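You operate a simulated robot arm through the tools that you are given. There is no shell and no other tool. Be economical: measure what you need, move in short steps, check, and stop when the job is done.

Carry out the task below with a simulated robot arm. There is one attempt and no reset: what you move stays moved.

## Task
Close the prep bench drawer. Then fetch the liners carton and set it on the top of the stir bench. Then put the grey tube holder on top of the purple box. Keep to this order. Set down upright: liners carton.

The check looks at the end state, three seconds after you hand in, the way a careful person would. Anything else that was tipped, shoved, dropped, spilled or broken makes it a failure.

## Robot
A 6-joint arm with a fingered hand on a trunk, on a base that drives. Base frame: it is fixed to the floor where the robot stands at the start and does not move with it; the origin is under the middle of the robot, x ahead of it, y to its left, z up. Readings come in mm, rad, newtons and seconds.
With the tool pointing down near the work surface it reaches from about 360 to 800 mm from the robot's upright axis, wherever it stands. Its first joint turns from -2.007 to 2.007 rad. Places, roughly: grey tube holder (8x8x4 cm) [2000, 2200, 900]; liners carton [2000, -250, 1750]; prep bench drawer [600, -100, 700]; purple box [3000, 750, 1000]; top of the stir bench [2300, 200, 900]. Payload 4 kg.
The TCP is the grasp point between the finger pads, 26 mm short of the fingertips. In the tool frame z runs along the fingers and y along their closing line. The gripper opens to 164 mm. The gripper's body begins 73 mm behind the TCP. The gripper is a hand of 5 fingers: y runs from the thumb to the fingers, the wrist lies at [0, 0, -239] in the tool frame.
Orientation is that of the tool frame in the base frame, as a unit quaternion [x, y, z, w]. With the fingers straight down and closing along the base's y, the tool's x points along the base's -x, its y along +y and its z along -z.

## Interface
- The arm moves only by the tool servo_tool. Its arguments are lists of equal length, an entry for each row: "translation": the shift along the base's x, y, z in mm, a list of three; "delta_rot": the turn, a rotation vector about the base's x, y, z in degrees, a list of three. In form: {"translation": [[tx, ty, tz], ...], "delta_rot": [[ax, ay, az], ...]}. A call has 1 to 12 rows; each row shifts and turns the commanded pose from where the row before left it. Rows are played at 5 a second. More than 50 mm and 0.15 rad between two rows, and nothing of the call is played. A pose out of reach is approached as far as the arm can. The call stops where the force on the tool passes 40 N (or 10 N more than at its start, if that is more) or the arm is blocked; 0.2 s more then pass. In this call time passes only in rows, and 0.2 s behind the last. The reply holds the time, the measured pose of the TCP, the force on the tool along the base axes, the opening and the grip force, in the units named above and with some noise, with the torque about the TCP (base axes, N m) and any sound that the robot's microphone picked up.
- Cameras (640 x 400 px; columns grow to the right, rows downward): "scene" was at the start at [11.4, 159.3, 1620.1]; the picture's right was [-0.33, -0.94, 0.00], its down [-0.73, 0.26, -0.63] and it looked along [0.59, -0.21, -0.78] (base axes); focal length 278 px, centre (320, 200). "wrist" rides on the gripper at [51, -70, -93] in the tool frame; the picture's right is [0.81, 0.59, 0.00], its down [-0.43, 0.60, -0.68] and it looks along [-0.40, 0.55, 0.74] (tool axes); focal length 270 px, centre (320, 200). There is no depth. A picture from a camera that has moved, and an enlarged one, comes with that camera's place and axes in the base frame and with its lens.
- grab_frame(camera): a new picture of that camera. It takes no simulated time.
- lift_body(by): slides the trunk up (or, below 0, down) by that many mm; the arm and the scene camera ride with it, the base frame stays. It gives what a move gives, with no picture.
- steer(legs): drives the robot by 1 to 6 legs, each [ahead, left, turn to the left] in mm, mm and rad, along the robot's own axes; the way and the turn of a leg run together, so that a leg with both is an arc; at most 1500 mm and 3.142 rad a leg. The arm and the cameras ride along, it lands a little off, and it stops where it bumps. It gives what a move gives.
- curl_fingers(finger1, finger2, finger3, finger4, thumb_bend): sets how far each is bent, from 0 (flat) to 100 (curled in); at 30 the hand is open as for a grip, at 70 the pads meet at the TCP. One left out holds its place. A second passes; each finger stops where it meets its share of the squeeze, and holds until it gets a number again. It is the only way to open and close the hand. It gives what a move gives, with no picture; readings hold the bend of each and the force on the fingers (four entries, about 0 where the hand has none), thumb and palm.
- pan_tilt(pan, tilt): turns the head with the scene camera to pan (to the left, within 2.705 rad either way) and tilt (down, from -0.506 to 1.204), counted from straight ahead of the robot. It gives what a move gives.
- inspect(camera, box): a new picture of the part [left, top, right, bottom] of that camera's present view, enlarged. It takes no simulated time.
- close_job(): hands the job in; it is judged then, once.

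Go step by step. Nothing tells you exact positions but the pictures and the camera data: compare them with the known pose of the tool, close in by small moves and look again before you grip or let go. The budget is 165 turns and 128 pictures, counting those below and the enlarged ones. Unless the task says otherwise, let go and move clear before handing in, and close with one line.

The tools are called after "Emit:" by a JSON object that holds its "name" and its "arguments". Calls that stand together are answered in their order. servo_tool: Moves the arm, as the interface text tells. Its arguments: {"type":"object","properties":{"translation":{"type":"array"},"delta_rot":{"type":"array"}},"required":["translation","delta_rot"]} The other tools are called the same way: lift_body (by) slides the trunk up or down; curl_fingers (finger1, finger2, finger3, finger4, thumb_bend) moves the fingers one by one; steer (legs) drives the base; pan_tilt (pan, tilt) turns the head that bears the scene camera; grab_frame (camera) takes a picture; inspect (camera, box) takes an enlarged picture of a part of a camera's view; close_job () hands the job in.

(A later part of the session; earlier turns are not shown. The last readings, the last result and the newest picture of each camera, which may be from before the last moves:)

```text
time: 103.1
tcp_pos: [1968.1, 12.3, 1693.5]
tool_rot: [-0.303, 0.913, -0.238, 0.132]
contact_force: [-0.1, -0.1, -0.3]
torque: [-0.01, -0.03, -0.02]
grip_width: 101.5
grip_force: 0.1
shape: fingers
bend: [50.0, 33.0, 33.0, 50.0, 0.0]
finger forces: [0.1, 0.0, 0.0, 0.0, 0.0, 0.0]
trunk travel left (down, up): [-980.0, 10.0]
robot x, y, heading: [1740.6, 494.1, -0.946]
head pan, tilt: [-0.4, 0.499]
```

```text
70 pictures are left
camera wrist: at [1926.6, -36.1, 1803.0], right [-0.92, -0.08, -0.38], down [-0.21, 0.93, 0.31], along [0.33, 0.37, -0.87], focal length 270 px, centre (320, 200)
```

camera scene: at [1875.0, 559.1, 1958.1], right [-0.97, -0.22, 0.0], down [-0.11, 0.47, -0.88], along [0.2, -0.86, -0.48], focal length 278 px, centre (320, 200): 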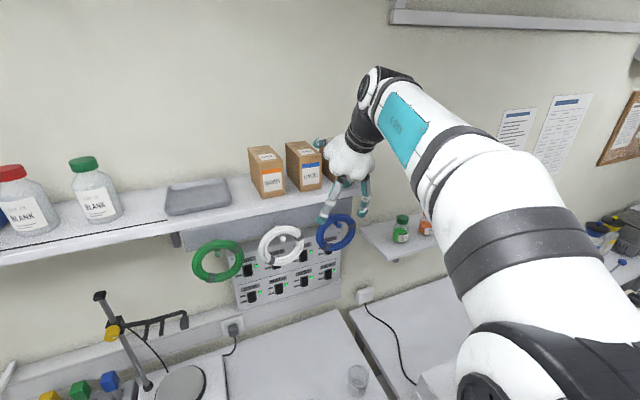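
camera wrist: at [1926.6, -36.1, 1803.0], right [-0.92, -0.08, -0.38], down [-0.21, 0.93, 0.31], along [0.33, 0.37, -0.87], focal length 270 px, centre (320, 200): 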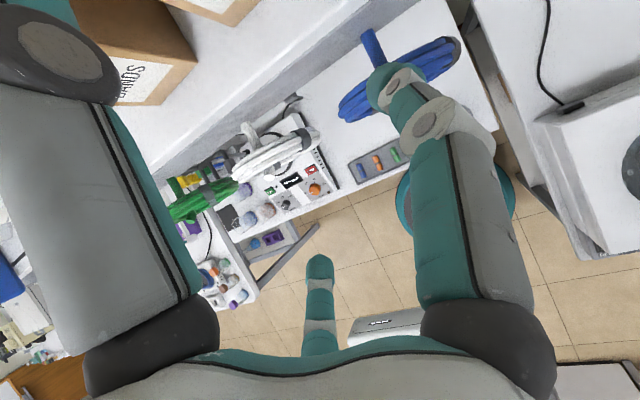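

The tool leans about 6° sideways; I'll correct that, then advance partway and check alignment with the carton.

Emit:
{"name": "servo_tool", "arguments": {"translation": [[0, 0, 0], [14.4, -20.4, 0], [14.4, -20.4, 0], [14.4, -20.4, 0]], "delta_rot": [[-3.14, 4.5, -3.3], [0, 0, 0], [0, 0, 0], [0, 0, 0]]}}

Emit:
{"name": "grab_frame", "arguments": {"camera": "wrist"}}

Emit:
{"name": "inspect", "arguments": {"camera": "scene", "box": [240, 110, 400, 230]}}

```text
time: 104.1
tcp_pos: [2009.3, -53.1, 1689.9]
tool_rot: [-0.303, 0.912, -0.238, 0.138]
contact_force: [0.1, 0.5, 0.2]
torque: [0.02, 0.01, 0.04]
grip_width: 102.0
grip_force: 0.1
shape: fingers
bend: [50.0, 33.0, 33.0, 50.0, 0.0]
finger forces: [0.0, 0.0, 0.0, 0.1, 0.0, 0.0]
out of reach, approached as far as the arm can: row 1
trunk travel left (down, up): [-980.0, 10.0]
robot x, y, heading: [1740.3, 488.8, -0.947]
head pan, tilt: [-0.4, 0.499]
```

```text
69 pictures are left
camera wrist: at [1966.8, -100.6, 1800.2], right [-0.92, -0.09, -0.39], down [-0.22, 0.92, 0.31], along [0.33, 0.37, -0.87], focal length 270 px, centre (320, 200)
```

wrist: 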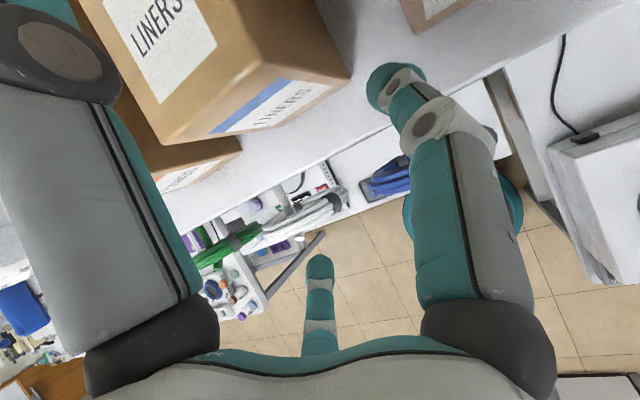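

```text
3.33 times, centred on (320, 170) of scene
camera zoom: at [1875.7, 557.1, 1958.1], right [-0.98, -0.22, 0.0], down [-0.11, 0.47, -0.88], along [0.19, -0.86, -0.48], focal length 926 px, centre (320, 300)
```

zoom: 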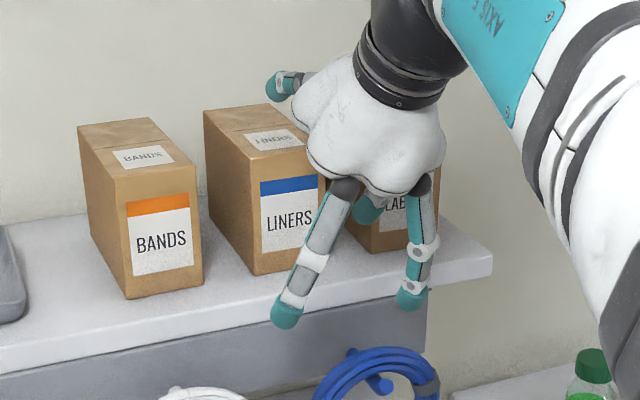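

Finger 3 and finger 2 clear the carton sides by only a few millimetres. I'll open them slightly, shift 3 mm left, and advance in small steps.

Emit:
{"name": "curl_fingers", "arguments": {"finger2": 29, "finger3": 29}}

Emit:
{"name": "servo_tool", "arguments": {"translation": [[2.5, 1.7, 2], [8.7, -12.2, 0], [8.7, -12.2, 0], [8.7, -12.2, 0], [8.7, -12.2, 0]], "delta_rot": [[0, 0, 0], [0, 0, 0], [0, 0, 0], [0, 0, 0], [0, 0, 0]]}}

Emit:
{"name": "inspect", "arguments": {"camera": "scene", "box": [240, 110, 400, 230]}}

Emit:
{"name": "grab_frame", "arguments": {"camera": "wrist"}}

```text
time: 105.1
tcp_pos: [2009.5, -50.8, 1690.0]
tool_rot: [-0.304, 0.912, -0.238, 0.138]
contact_force: [-0.3, -0.3, 0.2]
torque: [0.0, 0.0, 0.06]
grip_width: 101.8
grip_force: 0.1
shape: fingers
bend: [50.0, 28.0, 28.0, 50.0, 0.0]
finger forces: [0.1, 0.0, 0.0, 0.0, 0.0, 0.0]
trunk travel left (down, up): [-980.0, 10.0]
robot x, y, heading: [1740.2, 493.7, -0.946]
head pan, tilt: [-0.4, 0.499]
```

```text
time: 106.3
tcp_pos: [2027.2, -104.7, 1685.5]
tool_rot: [-0.304, 0.912, -0.239, 0.137]
contact_force: [0.4, -0.1, -0.2]
torque: [0.0, 0.0, -0.01]
grip_width: 102.1
grip_force: 0.1
shape: fingers
bend: [50.0, 28.0, 28.0, 50.0, 0.0]
finger forces: [0.0, 0.0, 0.0, 0.2, 0.0, 0.0]
out of reach, approached as far as the arm can: row 1, 2, 3, 4, 5
trunk travel left (down, up): [-980.0, 10.0]
robot x, y, heading: [1742.6, 494.1, -0.948]
head pan, tilt: [-0.4, 0.499]
```

```text
3.33 times, centred on (320, 170) of scene
camera zoom: at [1875.3, 557.9, 1958.1], right [-0.98, -0.22, 0.0], down [-0.11, 0.47, -0.88], along [0.19, -0.86, -0.48], focal length 926 px, centre (320, 300)
```

zoom: 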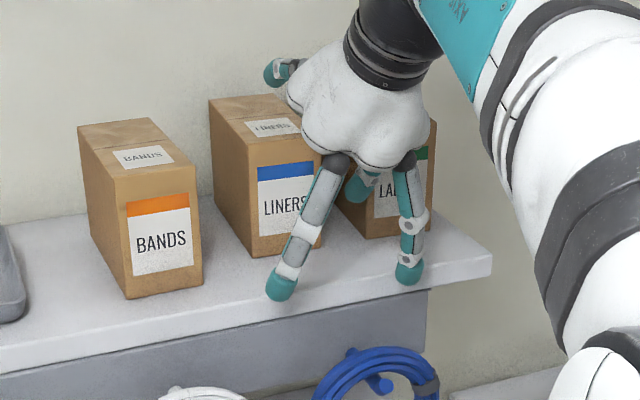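

```text
66 pictures are left
camera wrist: at [1983.2, -152.5, 1796.6], right [-0.92, -0.09, -0.39], down [-0.22, 0.92, 0.31], along [0.33, 0.37, -0.87], focal length 270 px, centre (320, 200)
```

wrist: 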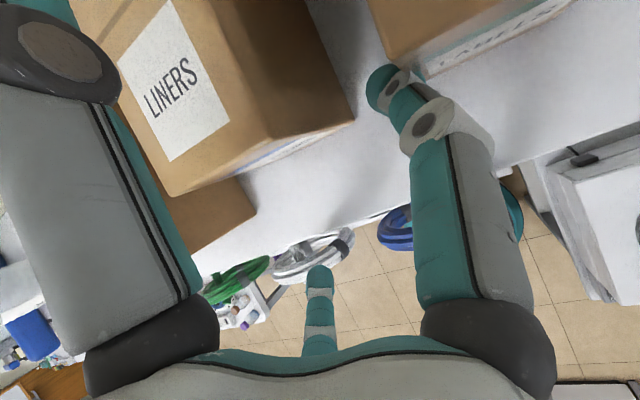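

The arm ran out of reach, drifted right, and hidden finger 4 nudged the LINERS carton slightly. I'll back off, drive closer, and reduce the tilt before trying again.

Emit:
{"name": "servo_tool", "arguments": {"translation": [[-14, 20, 0], [-14, 20, 0], [-14, 20, 0], [-14, 20, 0]], "delta_rot": [[0, 0, 0], [0, 0, 0], [-6.1, -4.3, 0], [0, 0, 0]]}}

Emit:
{"name": "inspect", "arguments": {"camera": "scene", "box": [240, 110, 400, 230]}}

Emit:
{"name": "pan_tilt", "arguments": {"pan": 0.3, "tilt": 1.2}}

Emit:
{"name": "grab_frame", "arguments": {"camera": "scene"}}

```text
time: 107.3
tcp_pos: [1969.1, -22.2, 1687.7]
tool_rot: [-0.299, 0.894, -0.298, 0.15]
contact_force: [-0.5, 0.3, 0.3]
torque: [-0.03, -0.01, -0.01]
grip_width: 102.0
grip_force: 0.0
shape: fingers
bend: [50.0, 28.0, 28.0, 50.0, 0.0]
finger forces: [0.0, 0.1, 0.0, 0.0, 0.1, 0.0]
trunk travel left (down, up): [-980.0, 10.0]
robot x, y, heading: [1742.8, 490.2, -0.946]
head pan, tilt: [-0.4, 0.499]
```

```text
3.33 times, centred on (320, 170) of scene
camera zoom: at [1875.0, 559.2, 1958.1], right [-0.98, -0.22, 0.0], down [-0.11, 0.47, -0.88], along [0.19, -0.86, -0.48], focal length 926 px, centre (320, 300)
```

zoom: 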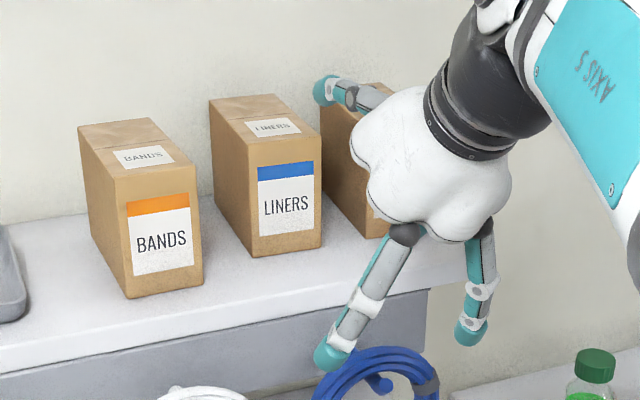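

```text
time: 108.4
tcp_pos: [1969.5, -23.6, 1689.0]
tool_rot: [-0.299, 0.894, -0.298, 0.15]
contact_force: [0.6, 0.2, -0.2]
torque: [0.02, 0.01, -0.03]
grip_width: 102.1
grip_force: 0.0
shape: fingers
bend: [50.0, 28.0, 28.0, 50.0, 0.0]
finger forces: [0.1, 0.0, 0.0, 0.0, 0.0, 0.0]
trunk travel left (down, up): [-980.0, 10.0]
robot x, y, heading: [1737.1, 490.7, -0.942]
head pan, tilt: [0.3, 1.201]
```

```text
64 pictures are left
camera scene: at [1899.5, 613.8, 1904.5], right [-0.6, -0.8, 0.0], down [-0.74, 0.56, -0.36], along [0.29, -0.22, -0.93], focal length 278 px, centre (320, 200)
```

scene: 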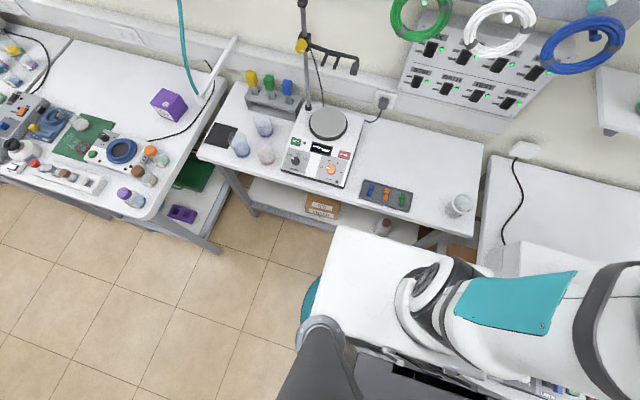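

The carton was pushed back about 28 mm, and its front is now at about 1291 with its centre at e'≈1609. I'll drive 60 mm closer and re-centre the hand.

Emit:
{"name": "steer", "arguments": {"legs": [[60, 0, 0]]}}

Emit:
{"name": "servo_tool", "arguments": {"translation": [[-9, 13, 2], [8, 6, 0], [6, 4, 0]], "delta_rot": [[0, 0, 0], [-3, 4.3, -3], [0, 0, 0]]}}

Emit:
{"name": "pan_tilt", "arguments": {"pan": -0.4, "tilt": 0.5}}

Emit:
{"name": "inspect", "arguments": {"camera": "scene", "box": [200, 100, 400, 240]}}

```text
time: 109.3
tcp_pos: [2006.4, -72.8, 1688.1]
tool_rot: [-0.3, 0.894, -0.297, 0.149]
contact_force: [0.9, -0.8, -0.8]
torque: [0.01, 0.05, 0.03]
grip_width: 102.1
grip_force: 0.0
shape: fingers
bend: [50.0, 28.0, 28.0, 50.0, 0.0]
finger forces: [0.0, 0.0, 0.0, 0.0, 0.1, 0.0]
trunk travel left (down, up): [-980.0, 10.0]
robot x, y, heading: [1774.2, 441.1, -0.949]
head pan, tilt: [0.3, 1.201]
```

```text
time: 110.1
tcp_pos: [1989.3, -56.2, 1688.2]
tool_rot: [-0.294, 0.896, -0.315, 0.109]
contact_force: [-0.8, 0.4, 0.3]
torque: [0.0, -0.03, 0.0]
grip_width: 101.7
grip_force: 0.0
shape: fingers
bend: [50.0, 28.0, 28.0, 50.0, 0.0]
finger forces: [0.0, 0.0, 0.0, 0.0, 0.0, 0.0]
out of reach, approached as far as the arm can: row 2, 3
trunk travel left (down, up): [-980.0, 10.0]
robot x, y, heading: [1774.5, 445.0, -0.947]
head pan, tilt: [0.3, 1.201]
```

```text
time: 111.2
tcp_pos: [1989.3, -56.6, 1687.5]
tool_rot: [-0.293, 0.896, -0.315, 0.109]
contact_force: [0.7, 0.1, 0.0]
torque: [-0.03, 0.0, 0.01]
grip_width: 101.9
grip_force: 0.0
shape: fingers
bend: [50.0, 28.0, 28.0, 50.0, 0.0]
finger forces: [0.0, 0.0, 0.0, 0.0, 0.0, 0.0]
trunk travel left (down, up): [-980.0, 10.0]
robot x, y, heading: [1774.6, 446.3, -0.947]
head pan, tilt: [-0.4, 0.499]
```

```text
2.86 times, centred on (300, 170) of scene
camera zoom: at [1910.1, 510.7, 1958.0], right [-0.97, -0.22, 0.0], down [-0.11, 0.47, -0.88], along [0.2, -0.86, -0.48], focal length 794 px, centre (377, 286)
```

zoom: 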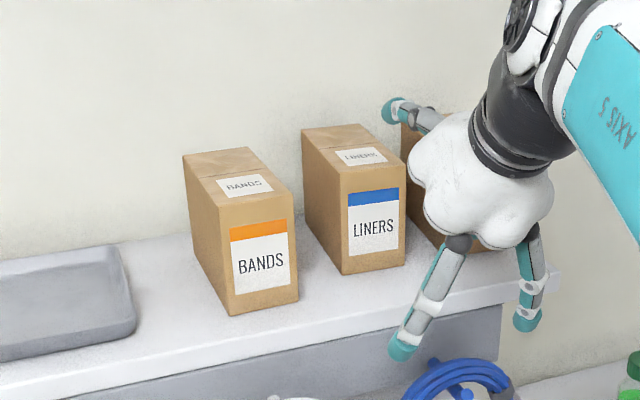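

The tool is now level sideways at a 51° tilt. I'll shift left toward the carton centre and see whether it follows.

Emit:
{"name": "servo_tool", "arguments": {"translation": [[8, -4, 0], [8, -4, 0], [8, -4, 0]], "delta_rot": [[0, 0, 0], [0, 0, 0], [0, 0, 0]]}}

```text
time: 112.0
tcp_pos: [1990.5, -77.0, 1682.2]
tool_rot: [-0.294, 0.897, -0.314, 0.105]
contact_force: [0.0, 0.6, -0.5]
torque: [0.02, -0.03, -0.01]
grip_width: 101.8
grip_force: 0.2
shape: fingers
bend: [50.0, 28.0, 28.0, 50.0, 0.0]
finger forces: [0.1, 0.0, 0.1, 0.1, 0.0, 0.0]
out of reach, approached as far as the arm can: row 1, 2, 3
trunk travel left (down, up): [-980.0, 10.0]
robot x, y, heading: [1774.4, 443.6, -0.944]
head pan, tilt: [-0.4, 0.499]
```

Leftward motion hits the branch limit, so I'll shift the base itself 30 mm to the left.

Emit:
{"name": "steer", "arguments": {"legs": [[-10, 32, 0]]}}

Emit:
{"name": "inspect", "arguments": {"camera": "scene", "box": [200, 100, 400, 240]}}

```text
time: 112.8
tcp_pos: [2008.8, -51.0, 1681.9]
tool_rot: [-0.293, 0.897, -0.315, 0.105]
contact_force: [-0.1, 0.2, -0.1]
torque: [-0.04, 0.02, -0.01]
grip_width: 101.8
grip_force: 0.2
shape: fingers
bend: [50.0, 28.0, 28.0, 50.0, 0.0]
finger forces: [0.0, 0.0, 0.1, 0.0, 0.0, 0.1]
trunk travel left (down, up): [-980.0, 10.0]
robot x, y, heading: [1789.9, 472.8, -0.947]
head pan, tilt: [-0.4, 0.499]
```

```text
2.86 times, centred on (300, 170) of scene
camera zoom: at [1929.5, 536.7, 1958.1], right [-0.97, -0.22, 0.0], down [-0.11, 0.47, -0.88], along [0.2, -0.86, -0.48], focal length 794 px, centre (377, 286)
```

zoom: 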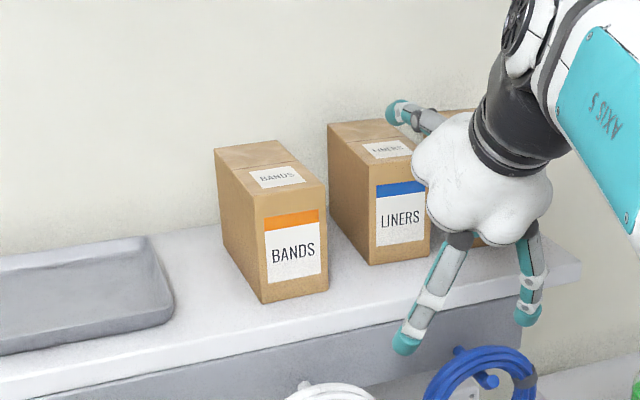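

The carton centre is at e'≈1608 and the hand at e'≈1612. I'll test raising the hand a little so the lower fingers clear the shelf.

Emit:
{"name": "servo_tool", "arguments": {"translation": [[-3, -2, 6], [0, 0, 6]], "delta_rot": [[0, 0, 0], [0, 0, 0]]}}

Emit:
{"name": "lift_body", "arguments": {"by": 10}}

Emit:
{"name": "curl_fingers", "arguments": {"finger1": 51, "finger2": 33, "finger3": 33, "finger4": 51}}

```text
time: 113.5
tcp_pos: [2007.9, -50.8, 1694.7]
tool_rot: [-0.293, 0.897, -0.314, 0.105]
contact_force: [-0.2, 0.8, -0.4]
torque: [-0.03, 0.04, -0.01]
grip_width: 101.6
grip_force: 0.0
shape: fingers
bend: [50.0, 28.0, 28.0, 50.0, 0.0]
finger forces: [0.0, 0.0, 0.1, 0.0, 0.0, 0.0]
trunk travel left (down, up): [-980.0, 10.0]
robot x, y, heading: [1794.0, 470.1, -0.944]
head pan, tilt: [-0.4, 0.499]
```

```text
time: 114.0
tcp_pos: [2006.9, -52.9, 1704.9]
tool_rot: [-0.293, 0.897, -0.315, 0.106]
contact_force: [0.0, -0.6, -0.4]
torque: [0.0, -0.04, 0.0]
grip_width: 101.7
grip_force: 0.0
shape: fingers
bend: [50.0, 28.0, 28.0, 50.0, 0.0]
finger forces: [0.0, 0.0, 0.0, 0.0, 0.1, 0.0]
trunk travel left (down, up): [-990.0, 0.0]
robot x, y, heading: [1797.2, 468.9, -0.947]
head pan, tilt: [-0.4, 0.499]
```

```text
time: 115.0
tcp_pos: [2007.0, -52.5, 1703.4]
tool_rot: [-0.293, 0.897, -0.314, 0.105]
contact_force: [0.2, 0.0, 0.4]
torque: [-0.02, 0.0, 0.01]
grip_width: 101.8
grip_force: 0.0
shape: fingers
bend: [51.0, 33.0, 33.0, 51.0, 0.0]
finger forces: [0.1, 0.0, 0.0, 0.1, 0.0, 0.0]
trunk travel left (down, up): [-990.0, 0.0]
robot x, y, heading: [1799.1, 469.2, -0.949]
head pan, tilt: [-0.4, 0.499]
```

Height is fine now, at z≈1704 and centred at e'≈1609. I'll advance along the shelf normal in 15 mm steps.

Emit:
{"name": "servo_tool", "arguments": {"translation": [[8.65, -12.25, -1], [8.65, -12.25, -1], [8.65, -12.25, -1], [8.65, -12.25, -1]], "delta_rot": [[0, 0, 0], [0, 0, 0], [0, 0, 0], [0, 0, 0]]}}

Emit:
{"name": "inspect", "arguments": {"camera": "scene", "box": [220, 100, 400, 230]}}

Emit:
{"name": "grab_frame", "arguments": {"camera": "wrist"}}

```text
time: 116.0
tcp_pos: [2033.4, -104.2, 1697.3]
tool_rot: [-0.295, 0.896, -0.314, 0.112]
contact_force: [-0.3, -0.2, 0.2]
torque: [0.01, 0.0, 0.05]
grip_width: 101.8
grip_force: 0.1
shape: fingers
bend: [51.0, 33.0, 33.0, 51.0, 0.0]
finger forces: [0.0, 0.0, 0.1, 0.1, 0.0, 0.0]
out of reach, approached as far as the arm can: row 3, 4
trunk travel left (down, up): [-990.0, 0.0]
robot x, y, heading: [1789.3, 469.7, -0.943]
head pan, tilt: [-0.4, 0.499]
```

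```text
3.08 times, centred on (310, 165) of scene
camera zoom: at [1929.7, 535.8, 1968.1], right [-0.97, -0.22, 0.0], down [-0.11, 0.47, -0.88], along [0.2, -0.86, -0.48], focal length 855 px, centre (351, 308)
```

zoom: 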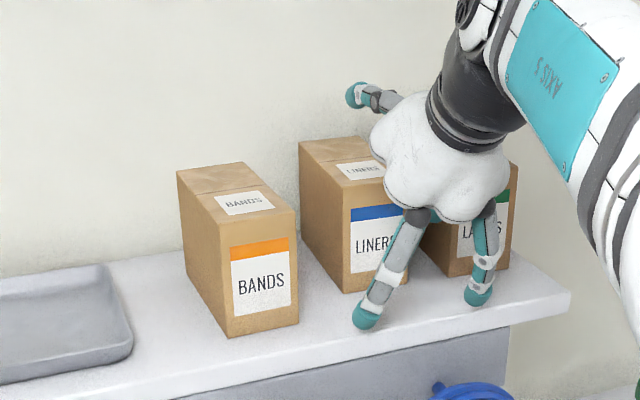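

```text
60 pictures are left
camera wrist: at [1989.0, -132.5, 1813.4], right [-0.92, -0.11, -0.38], down [-0.19, 0.97, 0.16], along [0.35, 0.22, -0.91], focal length 270 px, centre (320, 200)
```

wrist: 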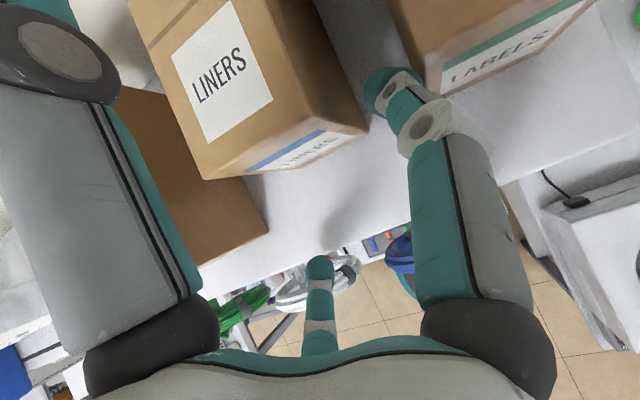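

Same limit again; I need the base further left. I'll back the hand off, shift the base 55 mm left, move the hand right again, and then advance.

Emit:
{"name": "servo_tool", "arguments": {"translation": [[-14, 20, 0], [-14, 20, 0], [-14, 20, 0]], "delta_rot": [[0, 0, 0], [0, 0, 0], [0, 0, 0]]}}

Emit:
{"name": "steer", "arguments": {"legs": [[0, 60, 0]]}}

Emit:
{"name": "servo_tool", "arguments": {"translation": [[-14, -10, 0], [-14, -10, 0], [-14, -10, 0]], "delta_rot": [[0, 0, 0], [0, 0, 0], [0, 0, 0]]}}

```text
time: 116.8
tcp_pos: [1991.8, -42.5, 1699.5]
tool_rot: [-0.293, 0.897, -0.314, 0.106]
contact_force: [-0.7, -0.7, 0.8]
torque: [-0.01, -0.02, -0.02]
grip_width: 102.1
grip_force: 0.1
shape: fingers
bend: [51.0, 33.0, 33.0, 51.0, 0.0]
finger forces: [0.1, 0.0, 0.0, 0.0, 0.0, 0.1]
trunk travel left (down, up): [-990.0, 0.0]
robot x, y, heading: [1795.1, 471.3, -0.948]
head pan, tilt: [-0.4, 0.499]
```

```text
time: 117.8
tcp_pos: [2041.2, -7.9, 1700.3]
tool_rot: [-0.292, 0.897, -0.314, 0.106]
contact_force: [0.5, 0.8, 0.4]
torque: [-0.02, 0.05, -0.04]
grip_width: 102.0
grip_force: 0.0
shape: fingers
bend: [51.0, 33.0, 33.0, 51.0, 0.0]
finger forces: [0.0, 0.0, 0.0, 0.0, 0.1, 0.0]
trunk travel left (down, up): [-990.0, 0.0]
robot x, y, heading: [1844.2, 507.2, -0.946]
head pan, tilt: [-0.4, 0.499]
```

```text
time: 118.6
tcp_pos: [1995.9, -40.8, 1699.5]
tool_rot: [-0.292, 0.897, -0.314, 0.105]
contact_force: [0.1, -0.3, 0.6]
torque: [0.03, -0.01, 0.02]
grip_width: 101.5
grip_force: 0.1
shape: fingers
bend: [51.0, 33.0, 33.0, 51.0, 0.0]
finger forces: [0.1, 0.0, 0.1, 0.0, 0.0, 0.0]
trunk travel left (down, up): [-990.0, 0.0]
robot x, y, heading: [1840.5, 504.8, -0.952]
head pan, tilt: [-0.4, 0.499]
```

Now centred at e'≈1607 with the base further left. Advancing again.

Emit:
{"name": "servo_tool", "arguments": {"translation": [[8.65, -12.25, 0], [8.65, -12.25, 0], [8.65, -12.25, 0], [8.65, -12.25, 0], [8.65, -12.25, 0]], "delta_rot": [[0, 0, 0], [0, 0, 0], [0, 0, 0], [0, 0, 0], [0, 0, 0]]}}

Emit:
{"name": "inspect", "arguments": {"camera": "scene", "box": [220, 100, 400, 230]}}

Emit:
{"name": "grab_frame", "arguments": {"camera": "wrist"}}

```text
time: 119.8
tcp_pos: [2042.0, -101.5, 1698.7]
tool_rot: [-0.292, 0.897, -0.314, 0.105]
contact_force: [-0.8, 0.1, -0.6]
torque: [0.05, 0.0, 0.01]
grip_width: 101.7
grip_force: 0.0
shape: fingers
bend: [51.0, 33.0, 33.0, 51.0, 0.0]
finger forces: [0.0, 0.1, 0.0, 0.0, 0.0, 0.0]
trunk travel left (down, up): [-990.0, 0.0]
robot x, y, heading: [1842.2, 502.4, -0.948]
head pan, tilt: [-0.4, 0.499]
```

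```text
3.08 times, centred on (310, 165) of scene
camera zoom: at [1978.1, 570.4, 1968.1], right [-0.97, -0.22, 0.0], down [-0.11, 0.47, -0.88], along [0.2, -0.86, -0.48], focal length 855 px, centre (351, 308)
```

zoom: 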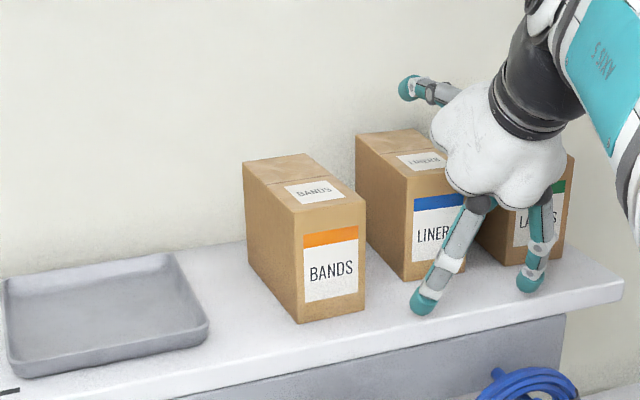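

```text
58 pictures are left
camera wrist: at [1997.3, -129.1, 1814.8], right [-0.92, -0.11, -0.37], down [-0.18, 0.97, 0.16], along [0.34, 0.21, -0.91], focal length 270 px, centre (320, 200)
```

wrist: 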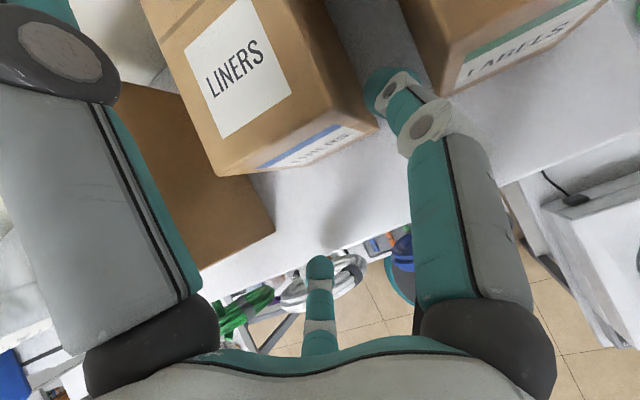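

Aligned, with finger 1 entering the right gap. I'll advance the remaining distance.

Emit:
{"name": "servo_tool", "arguments": {"translation": [[8.2, -12.6, 0], [8.2, -12.6, 0], [8.2, -12.6, 0], [8.2, -12.6, 0]], "delta_rot": [[0, 0, 0], [0, 0, 0], [0, 0, 0], [0, 0, 0]]}}

Emit:
{"name": "inspect", "arguments": {"camera": "scene", "box": [220, 100, 400, 230]}}

Emit:
{"name": "grab_frame", "arguments": {"camera": "wrist"}}

```text
time: 120.8
tcp_pos: [2075.4, -153.4, 1698.7]
tool_rot: [-0.293, 0.897, -0.313, 0.106]
contact_force: [0.9, 0.0, 0.8]
torque: [0.02, 0.02, -0.01]
grip_width: 101.8
grip_force: 0.1
shape: fingers
bend: [51.0, 33.0, 33.0, 51.0, 0.0]
finger forces: [0.0, 0.1, 0.0, 0.1, 0.1, 0.1]
trunk travel left (down, up): [-990.0, 0.0]
robot x, y, heading: [1840.4, 505.0, -0.945]
head pan, tilt: [-0.4, 0.499]
```

```text
3.08 times, centred on (310, 165) of scene
camera zoom: at [1978.1, 569.9, 1968.1], right [-0.97, -0.22, 0.0], down [-0.11, 0.47, -0.88], along [0.2, -0.86, -0.48], focal length 855 px, centre (351, 308)
```

zoom: 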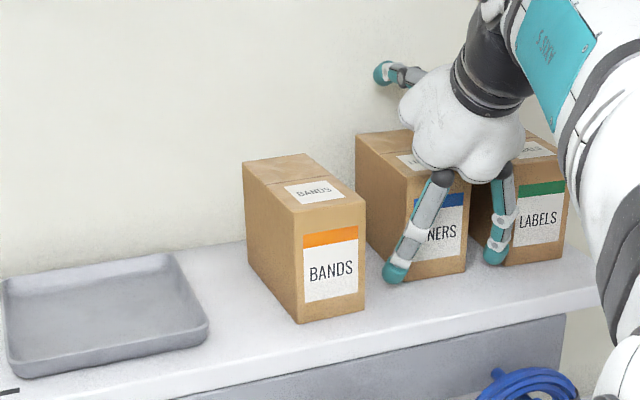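

```text
56 pictures are left
camera wrist: at [2030.0, -180.1, 1814.3], right [-0.92, -0.11, -0.37], down [-0.18, 0.97, 0.16], along [0.34, 0.21, -0.91], focal length 270 px, centre (320, 200)
```

wrist: 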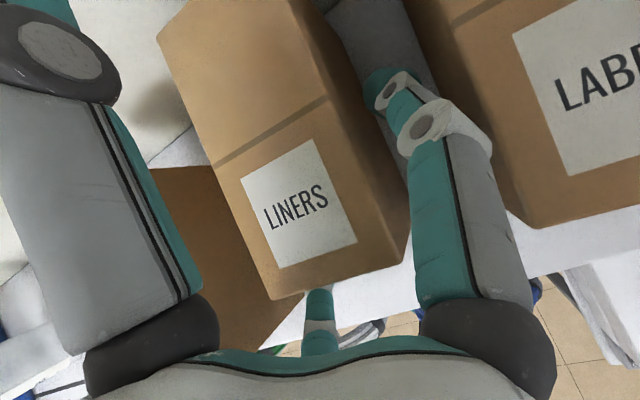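

The carton is straddled. I'll lower 7 mm and close fingers 1 and 4 together on its sides.

Emit:
{"name": "servo_tool", "arguments": {"translation": [[0, 0, -7]], "delta_rot": [[0, 0, 0]]}}

Emit:
{"name": "curl_fingers", "arguments": {"finger1": 75, "finger4": 75}}

Emit:
{"name": "grab_frame", "arguments": {"camera": "wrist"}}

```text
time: 121.2
tcp_pos: [2074.9, -151.9, 1691.3]
tool_rot: [-0.294, 0.896, -0.315, 0.105]
contact_force: [0.2, 0.0, -0.3]
torque: [0.05, 0.02, 0.0]
grip_width: 101.6
grip_force: 0.1
shape: fingers
bend: [51.0, 33.0, 33.0, 51.0, 0.0]
finger forces: [0.0, 0.0, 0.1, 0.0, 0.0, 0.0]
trunk travel left (down, up): [-990.0, 0.0]
robot x, y, heading: [1839.7, 504.6, -0.947]
head pan, tilt: [-0.4, 0.499]
```

```text
time: 122.2
tcp_pos: [2074.0, -149.8, 1693.0]
tool_rot: [-0.292, 0.897, -0.314, 0.105]
contact_force: [-0.2, -1.0, 4.8]
torque: [-0.07, -0.09, 0.02]
grip_width: 103.1
grip_force: 9.2
shape: fingers
bend: [56.0, 33.0, 33.0, 56.0, 0.0]
finger forces: [9.0, 0.0, 0.0, 9.1, 0.0, 0.0]
trunk travel left (down, up): [-990.0, 0.0]
robot x, y, heading: [1840.9, 503.8, -0.947]
head pan, tilt: [-0.4, 0.499]
```

```text
55 pictures are left
camera wrist: at [2029.3, -178.6, 1808.5], right [-0.92, -0.11, -0.37], down [-0.18, 0.97, 0.16], along [0.34, 0.21, -0.91], focal length 270 px, centre (320, 200)
```

wrist: 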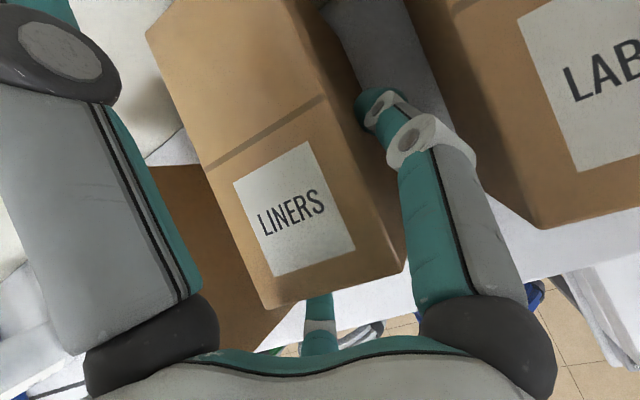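

Both side fingers hold at 9 N, so finger 4 is confirmed. I'll close fingers 2 and 3 for stability and lift slightly.

Emit:
{"name": "curl_fingers", "arguments": {"finger2": 70, "finger3": 70}}

Emit:
{"name": "grab_frame", "arguments": {"camera": "wrist"}}

Emit:
{"name": "inspect", "arguments": {"camera": "scene", "box": [220, 100, 400, 230]}}

```text
time: 123.2
tcp_pos: [2074.7, -150.9, 1691.6]
tool_rot: [-0.293, 0.897, -0.314, 0.105]
contact_force: [0.1, 0.1, 1.7]
torque: [0.04, 0.03, -0.01]
grip_width: 98.9
grip_force: 17.9
shape: fingers
bend: [56.0, 49.0, 47.0, 56.0, 0.0]
finger forces: [9.7, 8.2, 8.4, 9.6, 0.1, 0.0]
trunk travel left (down, up): [-990.0, 0.0]
robot x, y, heading: [1842.4, 504.1, -0.942]
head pan, tilt: [-0.4, 0.499]
```

```text
54 pictures are left
camera wrist: at [2029.5, -179.2, 1807.7], right [-0.92, -0.11, -0.37], down [-0.18, 0.97, 0.16], along [0.34, 0.21, -0.91], focal length 270 px, centre (320, 200)
```

wrist: 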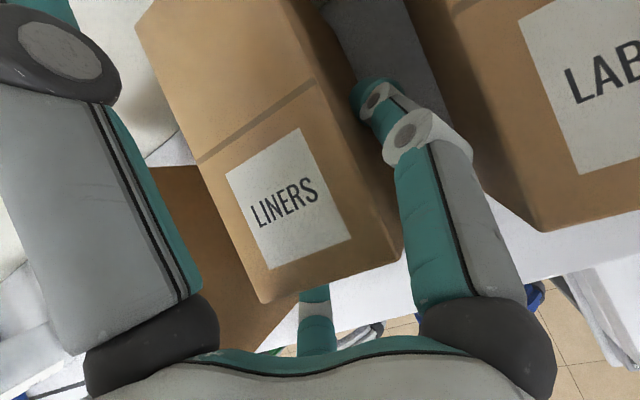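

```text
3.08 times, centred on (310, 165) of scene
camera zoom: at [1977.5, 571.0, 1968.1], right [-0.97, -0.22, 0.0], down [-0.11, 0.47, -0.88], along [0.2, -0.86, -0.48], focal length 855 px, centre (351, 308)
```

zoom: 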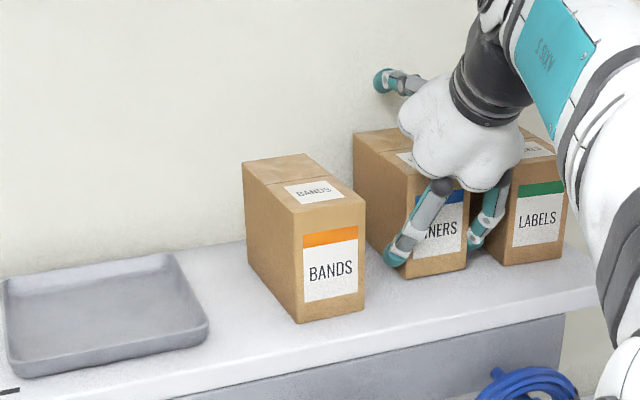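

Four fingers grip the carton. I'll lift it 12 mm and check before withdrawing.

Emit:
{"name": "servo_tool", "arguments": {"translation": [[0, 0, 4], [0, 0, 4], [0, 0, 4]], "delta_rot": [[0, 0, 0], [0, 0, 0], [0, 0, 0]]}}

Emit:
{"name": "inspect", "arguments": {"camera": "scene", "box": [220, 100, 400, 230]}}

```text
time: 124.0
tcp_pos: [2073.4, -151.0, 1704.6]
tool_rot: [-0.293, 0.897, -0.314, 0.106]
contact_force: [-0.7, -0.7, -1.0]
torque: [0.04, 0.04, -0.03]
grip_width: 99.0
grip_force: 17.3
shape: fingers
bend: [56.0, 49.0, 47.0, 56.0, 0.0]
finger forces: [9.7, 8.2, 8.4, 9.6, 0.1, 0.1]
trunk travel left (down, up): [-990.0, 0.0]
robot x, y, heading: [1843.8, 503.0, -0.945]
head pan, tilt: [-0.4, 0.499]
```

```text
3.08 times, centred on (310, 165) of scene
camera zoom: at [1977.5, 571.1, 1968.1], right [-0.97, -0.22, 0.0], down [-0.11, 0.47, -0.88], along [0.2, -0.86, -0.48], focal length 855 px, centre (351, 308)
```

zoom: 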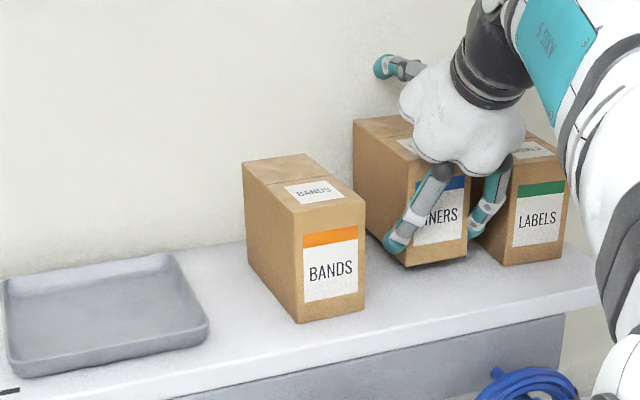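

The carton hangs level. I'll pull it straight out with the arm until it's clear of its neighbours, then back the base up.

Emit:
{"name": "servo_tool", "arguments": {"translation": [[-8.65, 12.25, 2], [-8.65, 12.25, 0], [-8.65, 12.25, 0], [-8.65, 12.25, 0], [-8.65, 12.25, 0], [-8.65, 12.25, 0], [-8.65, 12.25, 0]], "delta_rot": [[0, 0, 0], [0, 0, 0], [0, 0, 0], [0, 0, 0], [0, 0, 0], [0, 0, 0], [0, 0, 0]]}}

Emit:
{"name": "steer", "arguments": {"legs": [[-200, 0, 0]]}}

Emit:
{"name": "grab_frame", "arguments": {"camera": "scene"}}

```text
time: 125.6
tcp_pos: [2012.0, -65.0, 1706.9]
tool_rot: [-0.292, 0.897, -0.314, 0.106]
contact_force: [0.4, -0.5, -1.2]
torque: [0.03, 0.02, -0.02]
grip_width: 99.0
grip_force: 18.4
shape: fingers
bend: [56.0, 49.0, 47.0, 56.0, 0.0]
finger forces: [9.6, 8.2, 8.4, 9.5, 0.1, 0.1]
trunk travel left (down, up): [-990.0, 0.0]
robot x, y, heading: [1846.1, 506.1, -0.949]
head pan, tilt: [-0.4, 0.499]
```

```text
time: 127.2
tcp_pos: [1895.1, 99.9, 1706.5]
tool_rot: [-0.294, 0.896, -0.314, 0.106]
contact_force: [-0.9, -0.2, -1.4]
torque: [0.05, 0.01, -0.02]
grip_width: 98.8
grip_force: 17.8
shape: fingers
bend: [56.0, 49.0, 47.0, 56.0, 0.0]
finger forces: [9.7, 8.2, 8.4, 9.6, 0.1, 0.1]
trunk travel left (down, up): [-990.0, 0.0]
robot x, y, heading: [1725.3, 669.2, -0.941]
head pan, tilt: [-0.4, 0.499]
```

```text
51 pictures are left
camera scene: at [1858.0, 736.5, 1968.1], right [-0.97, -0.23, 0.0], down [-0.11, 0.47, -0.88], along [0.2, -0.86, -0.48], focal length 278 px, centre (320, 200)
```

scene: 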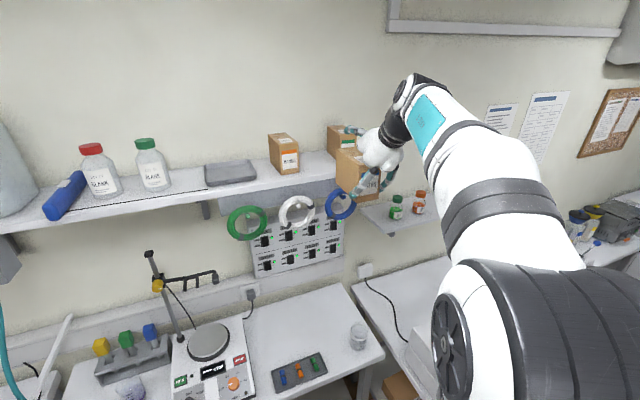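

The carton is clear of the shelf. There's free space on the stir bench between the stirrer and the glass at around e'≈1720, so I'll lower the trunk and move over there.

Emit:
{"name": "lift_body", "arguments": {"by": -400}}

Emit:
{"name": "steer", "arguments": {"legs": [[90, 115, 0]]}}

Emit:
{"name": "lift_body", "arguments": {"by": -120}}

Emit:
{"name": "pan_tilt", "arguments": {"pan": -0.3, "tilt": 0.7}}

Emit:
{"name": "grab_frame", "arguments": {"camera": "scene"}}

Emit:
{"name": "grab_frame", "arguments": {"camera": "wrist"}}

```text
time: 131.0
tcp_pos: [1895.4, 98.5, 1305.4]
tool_rot: [-0.293, 0.897, -0.314, 0.106]
contact_force: [1.4, -0.4, -0.7]
torque: [0.03, 0.03, 0.01]
grip_width: 99.1
grip_force: 18.1
shape: fingers
bend: [56.0, 49.0, 47.0, 56.0, 0.0]
finger forces: [9.7, 8.2, 8.4, 9.5, 0.0, 0.0]
trunk travel left (down, up): [-590.0, 400.0]
robot x, y, heading: [1721.7, 666.4, -0.947]
head pan, tilt: [-0.4, 0.499]
```

```text
time: 132.4
tcp_pos: [2044.2, 93.2, 1305.4]
tool_rot: [-0.294, 0.896, -0.314, 0.106]
contact_force: [1.2, 0.1, -0.7]
torque: [0.0, 0.03, -0.01]
grip_width: 98.8
grip_force: 17.6
shape: fingers
bend: [56.0, 49.0, 47.0, 56.0, 0.0]
finger forces: [9.7, 8.2, 8.5, 9.7, 0.0, 0.0]
trunk travel left (down, up): [-590.0, 400.0]
robot x, y, heading: [1870.6, 665.7, -0.946]
head pan, tilt: [-0.4, 0.499]
```

```text
time: 133.9
tcp_pos: [2042.6, 93.1, 1185.6]
tool_rot: [-0.294, 0.897, -0.314, 0.106]
contact_force: [0.6, 0.5, -0.5]
torque: [0.04, 0.01, 0.01]
grip_width: 99.0
grip_force: 18.2
shape: fingers
bend: [56.0, 49.0, 47.0, 56.0, 0.0]
finger forces: [9.7, 8.2, 8.4, 9.5, 0.0, 0.0]
trunk travel left (down, up): [-470.0, 520.0]
robot x, y, heading: [1869.0, 658.8, -0.945]
head pan, tilt: [-0.4, 0.499]
```

```text
time: 134.6
tcp_pos: [2042.5, 93.4, 1184.9]
tool_rot: [-0.294, 0.896, -0.315, 0.106]
contact_force: [-1.0, -0.2, -1.5]
torque: [0.05, 0.03, 0.0]
grip_width: 98.9
grip_force: 17.8
shape: fingers
bend: [56.0, 49.0, 47.0, 56.0, 0.0]
finger forces: [9.6, 8.2, 8.4, 9.5, 0.0, 0.0]
trunk travel left (down, up): [-470.0, 520.0]
robot x, y, heading: [1870.8, 660.6, -0.949]
head pan, tilt: [-0.3, 0.7]
```

```text
50 pictures are left
camera scene: at [2011.4, 738.4, 1430.5], right [-0.95, -0.32, 0.0], down [-0.21, 0.61, -0.77], along [0.25, -0.72, -0.64], focal length 278 px, centre (320, 200)
```

scene: 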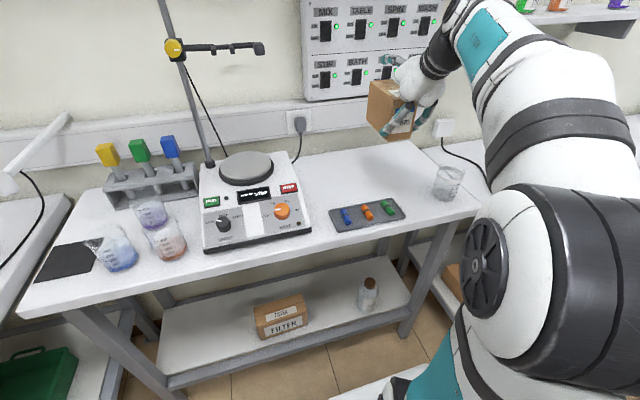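

```text
49 pictures are left
camera wrist: at [1997.4, 65.2, 1302.2], right [-0.92, -0.11, -0.37], down [-0.18, 0.97, 0.16], along [0.34, 0.21, -0.91], focal length 270 px, centre (320, 200)
```

wrist: 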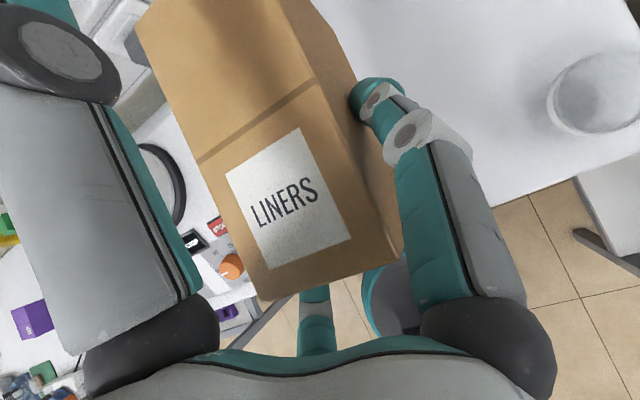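

The bench space behind the small tray is clear. I'll extend over it and lower toward the surface.

Emit:
{"name": "servo_tool", "arguments": {"translation": [[8.5, -12, 0], [8.5, -12, 0], [8.5, -12, 0], [8.5, -12, 0], [8.5, -12, 0], [8.5, -12, 0], [8.5, -12, 0]], "delta_rot": [[0, 0, 0], [0, 0, 0], [0, 0, 0], [0, 0, 0], [0, 0, 0], [0, 0, 0], [0, 0, 0]]}}

Emit:
{"name": "lift_body", "arguments": {"by": -130}}

Emit:
{"name": "grab_frame", "arguments": {"camera": "scene"}}

```text
time: 136.2
tcp_pos: [2100.9, 6.5, 1186.2]
tool_rot: [-0.294, 0.897, -0.314, 0.107]
contact_force: [-0.4, 0.3, -0.9]
torque: [0.03, 0.0, -0.02]
grip_width: 99.0
grip_force: 18.0
shape: fingers
bend: [56.0, 49.0, 47.0, 56.0, 0.0]
finger forces: [9.6, 8.3, 8.4, 9.6, 0.1, 0.0]
trunk travel left (down, up): [-470.0, 520.0]
robot x, y, heading: [1873.7, 664.6, -0.941]
head pan, tilt: [-0.3, 0.7]
```

```text
time: 137.8
tcp_pos: [2100.8, 6.5, 1056.1]
tool_rot: [-0.294, 0.896, -0.314, 0.106]
contact_force: [0.1, 0.1, -1.8]
torque: [0.06, 0.0, -0.01]
grip_width: 99.0
grip_force: 17.6
shape: fingers
bend: [56.0, 49.0, 47.0, 56.0, 0.0]
finger forces: [9.5, 8.1, 8.4, 9.5, 0.1, 0.1]
trunk travel left (down, up): [-340.0, 650.0]
robot x, y, heading: [1869.2, 663.0, -0.946]
head pan, tilt: [-0.3, 0.7]
```

```text
48 pictures are left
camera scene: at [2011.4, 738.5, 1300.5], right [-0.95, -0.32, 0.0], down [-0.21, 0.61, -0.76], along [0.25, -0.72, -0.64], focal length 278 px, centre (320, 200)
```

scene: 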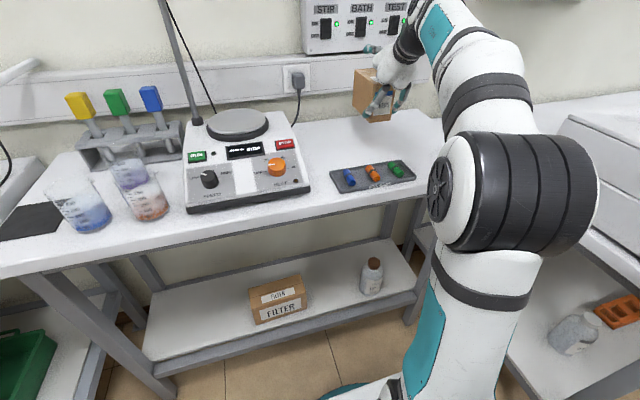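

The carton bottom is at about z≈983. I'll lower in small steps and watch the force.

Emit:
{"name": "servo_tool", "arguments": {"translation": [[0, 0, -8], [0, 0, -8], [0, 0, -8], [0, 0, -8], [0, 0, -6]], "delta_rot": [[0, 0, 0], [0, 0, 0], [0, 0, 0], [0, 0, 0], [0, 0, 0]]}}

Emit:
{"name": "inspect", "arguments": {"camera": "scene", "box": [320, 50, 440, 150]}}

```text
time: 139.0
tcp_pos: [2102.1, 7.8, 1018.6]
tool_rot: [-0.294, 0.897, -0.314, 0.106]
contact_force: [0.8, -0.3, -0.9]
torque: [0.07, -0.02, 0.0]
grip_width: 99.2
grip_force: 17.6
shape: fingers
bend: [56.0, 49.0, 47.0, 56.0, 0.0]
finger forces: [9.5, 8.2, 8.3, 9.6, 0.0, 0.1]
trunk travel left (down, up): [-340.0, 650.0]
robot x, y, heading: [1869.3, 665.3, -0.941]
head pan, tilt: [-0.3, 0.7]
```

```text
4.00 times, centred on (380, 100) of scene
camera zoom: at [2011.5, 738.4, 1300.4], right [-0.95, -0.32, 0.0], down [-0.21, 0.61, -0.76], along [0.25, -0.72, -0.64], focal length 1111 px, centre (80, 600)
```

zoom: 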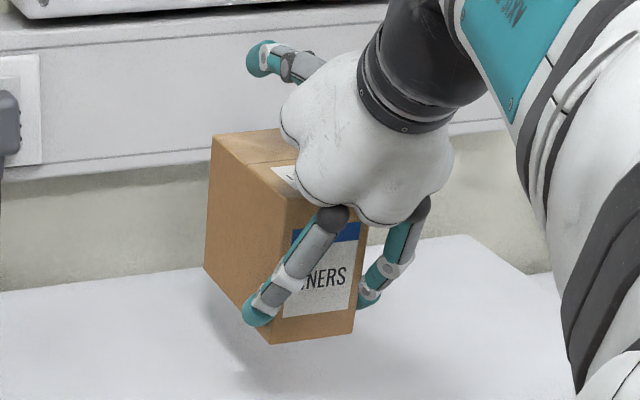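

The carton is close above the bench. Continuing in 3 mm steps.

Emit:
{"name": "servo_tool", "arguments": {"translation": [[0, 0, -4], [0, 0, -4], [0, 0, -4], [0, 0, -3], [0, 0, -3]], "delta_rot": [[0, 0, 0], [0, 0, 0], [0, 0, 0], [0, 0, 0], [0, 0, 0]]}}

Emit:
{"name": "inspect", "arguments": {"camera": "scene", "box": [320, 50, 440, 150]}}

```text
time: 140.2
tcp_pos: [2102.3, 7.9, 999.9]
tool_rot: [-0.294, 0.897, -0.314, 0.107]
contact_force: [-0.4, 0.0, -1.0]
torque: [0.02, 0.0, 0.0]
grip_width: 99.0
grip_force: 18.1
shape: fingers
bend: [56.0, 49.0, 47.0, 56.0, 0.0]
finger forces: [9.6, 8.1, 8.4, 9.4, 0.0, 0.0]
trunk travel left (down, up): [-340.0, 650.0]
robot x, y, heading: [1871.3, 658.7, -0.943]
head pan, tilt: [-0.3, 0.7]
```

```text
4.00 times, centred on (380, 100) of scene
camera zoom: at [2011.5, 738.4, 1300.4], right [-0.95, -0.32, 0.0], down [-0.21, 0.61, -0.76], along [0.25, -0.72, -0.64], focal length 1111 px, centre (80, 600)
```

zoom: 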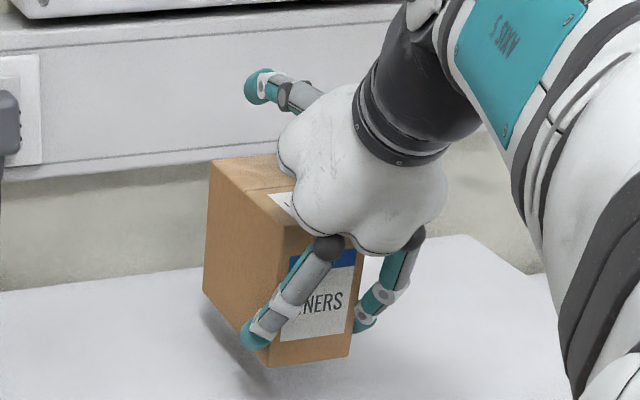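

Still a small gap by the shadow; continuing down.

Emit:
{"name": "servo_tool", "arguments": {"translation": [[0, 0, -3], [0, 0, -3], [0, 0, -3], [0, 0, -3]], "delta_rot": [[0, 0, 0], [0, 0, 0], [0, 0, 0], [0, 0, 0]]}}

Emit:
{"name": "inspect", "arguments": {"camera": "scene", "box": [320, 50, 440, 150]}}

```text
time: 141.2
tcp_pos: [2100.3, 7.6, 987.6]
tool_rot: [-0.295, 0.896, -0.313, 0.106]
contact_force: [0.1, 0.7, -1.1]
torque: [0.03, 0.02, 0.04]
grip_width: 98.8
grip_force: 18.2
shape: fingers
bend: [56.0, 49.0, 47.0, 56.0, 0.0]
finger forces: [9.6, 8.1, 8.4, 9.5, 0.0, 0.0]
trunk travel left (down, up): [-340.0, 650.0]
robot x, y, heading: [1870.8, 663.5, -0.947]
head pan, tilt: [-0.3, 0.7]
```

```text
4.00 times, centred on (380, 100) of scene
camera zoom: at [2011.4, 738.4, 1300.4], right [-0.95, -0.32, 0.0], down [-0.21, 0.61, -0.76], along [0.25, -0.72, -0.64], focal length 1111 px, centre (80, 600)
```

zoom: 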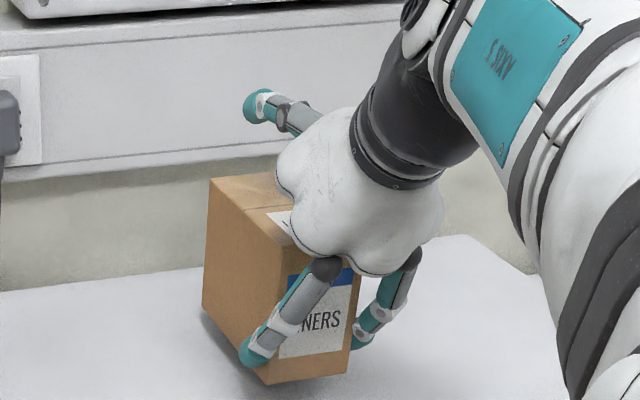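

Continuing down in 2–3 mm steps.

Emit:
{"name": "servo_tool", "arguments": {"translation": [[0, 0, -3], [0, 0, -3], [0, 0, -2], [0, 0, -2]], "delta_rot": [[0, 0, 0], [0, 0, 0], [0, 0, 0], [0, 0, 0]]}}

Emit:
{"name": "inspect", "arguments": {"camera": "scene", "box": [320, 60, 440, 160]}}

```text
time: 142.2
tcp_pos: [2101.3, 5.7, 978.2]
tool_rot: [-0.294, 0.897, -0.314, 0.106]
contact_force: [0.1, 0.8, -0.1]
torque: [0.01, 0.03, 0.02]
grip_width: 99.0
grip_force: 18.0
shape: fingers
bend: [56.0, 49.0, 47.0, 56.0, 0.0]
finger forces: [9.6, 8.2, 8.4, 9.5, 0.0, 0.1]
trunk travel left (down, up): [-340.0, 650.0]
robot x, y, heading: [1866.9, 660.5, -0.944]
head pan, tilt: [-0.3, 0.7]
```

```text
4.00 times, centred on (380, 110) of scene
camera zoom: at [2011.4, 738.4, 1300.4], right [-0.95, -0.32, 0.0], down [-0.21, 0.61, -0.76], along [0.25, -0.72, -0.64], focal length 1111 px, centre (80, 560)
```

zoom: 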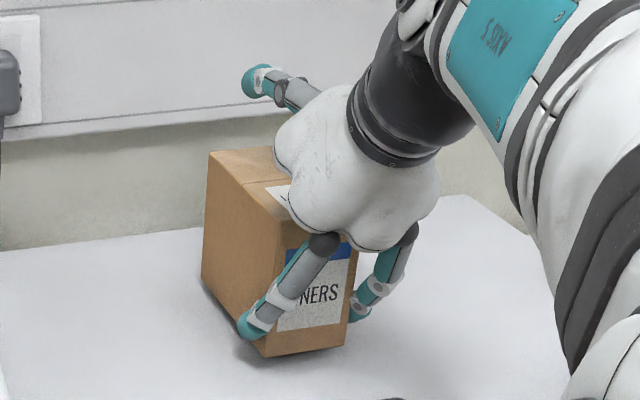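

Very close now, judging by the shadow. I'll continue in 1.5 mm steps.

Emit:
{"name": "servo_tool", "arguments": {"translation": [[0, 0, -1.5], [0, 0, -1.5], [0, 0, -1.5], [0, 0, -1.5]], "delta_rot": [[0, 0, 0], [0, 0, 0], [0, 0, 0], [0, 0, 0]]}}

```text
time: 143.2
tcp_pos: [2101.1, 5.9, 971.3]
tool_rot: [-0.294, 0.896, -0.315, 0.105]
contact_force: [0.0, 0.0, -1.2]
torque: [0.05, 0.02, 0.0]
grip_width: 98.7
grip_force: 18.1
shape: fingers
bend: [56.0, 49.0, 47.0, 56.0, 0.0]
finger forces: [9.5, 8.2, 8.4, 9.6, 0.0, 0.0]
trunk travel left (down, up): [-340.0, 650.0]
robot x, y, heading: [1870.9, 660.5, -0.944]
head pan, tilt: [-0.3, 0.7]
```

Emit:
{"name": "servo_tool", "arguments": {"translation": [[0, 0, -1.5], [0, 0, -1.5], [0, 0, -1.5], [0, 0, -1.5]], "delta_rot": [[0, 0, 0], [0, 0, 0], [0, 0, 0], [0, 0, 0]]}}

Emit:
{"name": "inspect", "arguments": {"camera": "scene", "box": [350, 80, 430, 160]}}

```text
time: 144.2
tcp_pos: [2100.2, 7.8, 968.0]
tool_rot: [-0.293, 0.896, -0.315, 0.107]
contact_force: [-1.6, 1.5, 9.9]
torque: [0.12, 0.0, 0.07]
grip_width: 97.5
grip_force: 18.8
shape: fingers
bend: [55.0, 49.0, 48.0, 56.0, 0.0]
finger forces: [10.2, 8.5, 8.4, 9.8, 0.0, 0.0]
trunk travel left (down, up): [-340.0, 650.0]
robot x, y, heading: [1870.0, 660.6, -0.95]
head pan, tilt: [-0.3, 0.7]
```

```text
5.00 times, centred on (390, 120) of scene
camera zoom: at [2010.9, 739.6, 1300.6], right [-0.95, -0.32, 0.0], down [-0.21, 0.61, -0.77], along [0.25, -0.72, -0.64], focal length 1389 px, centre (-30, 600)
```

zoom: 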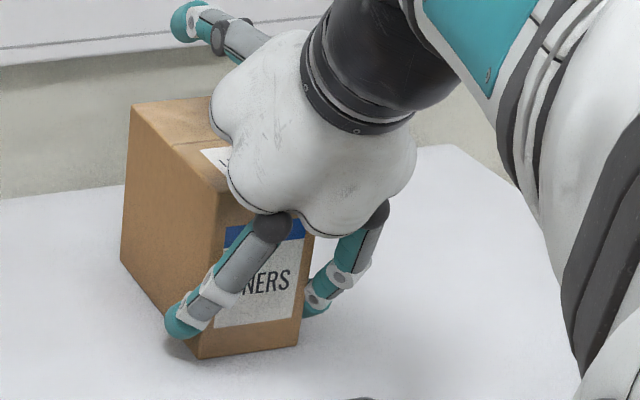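

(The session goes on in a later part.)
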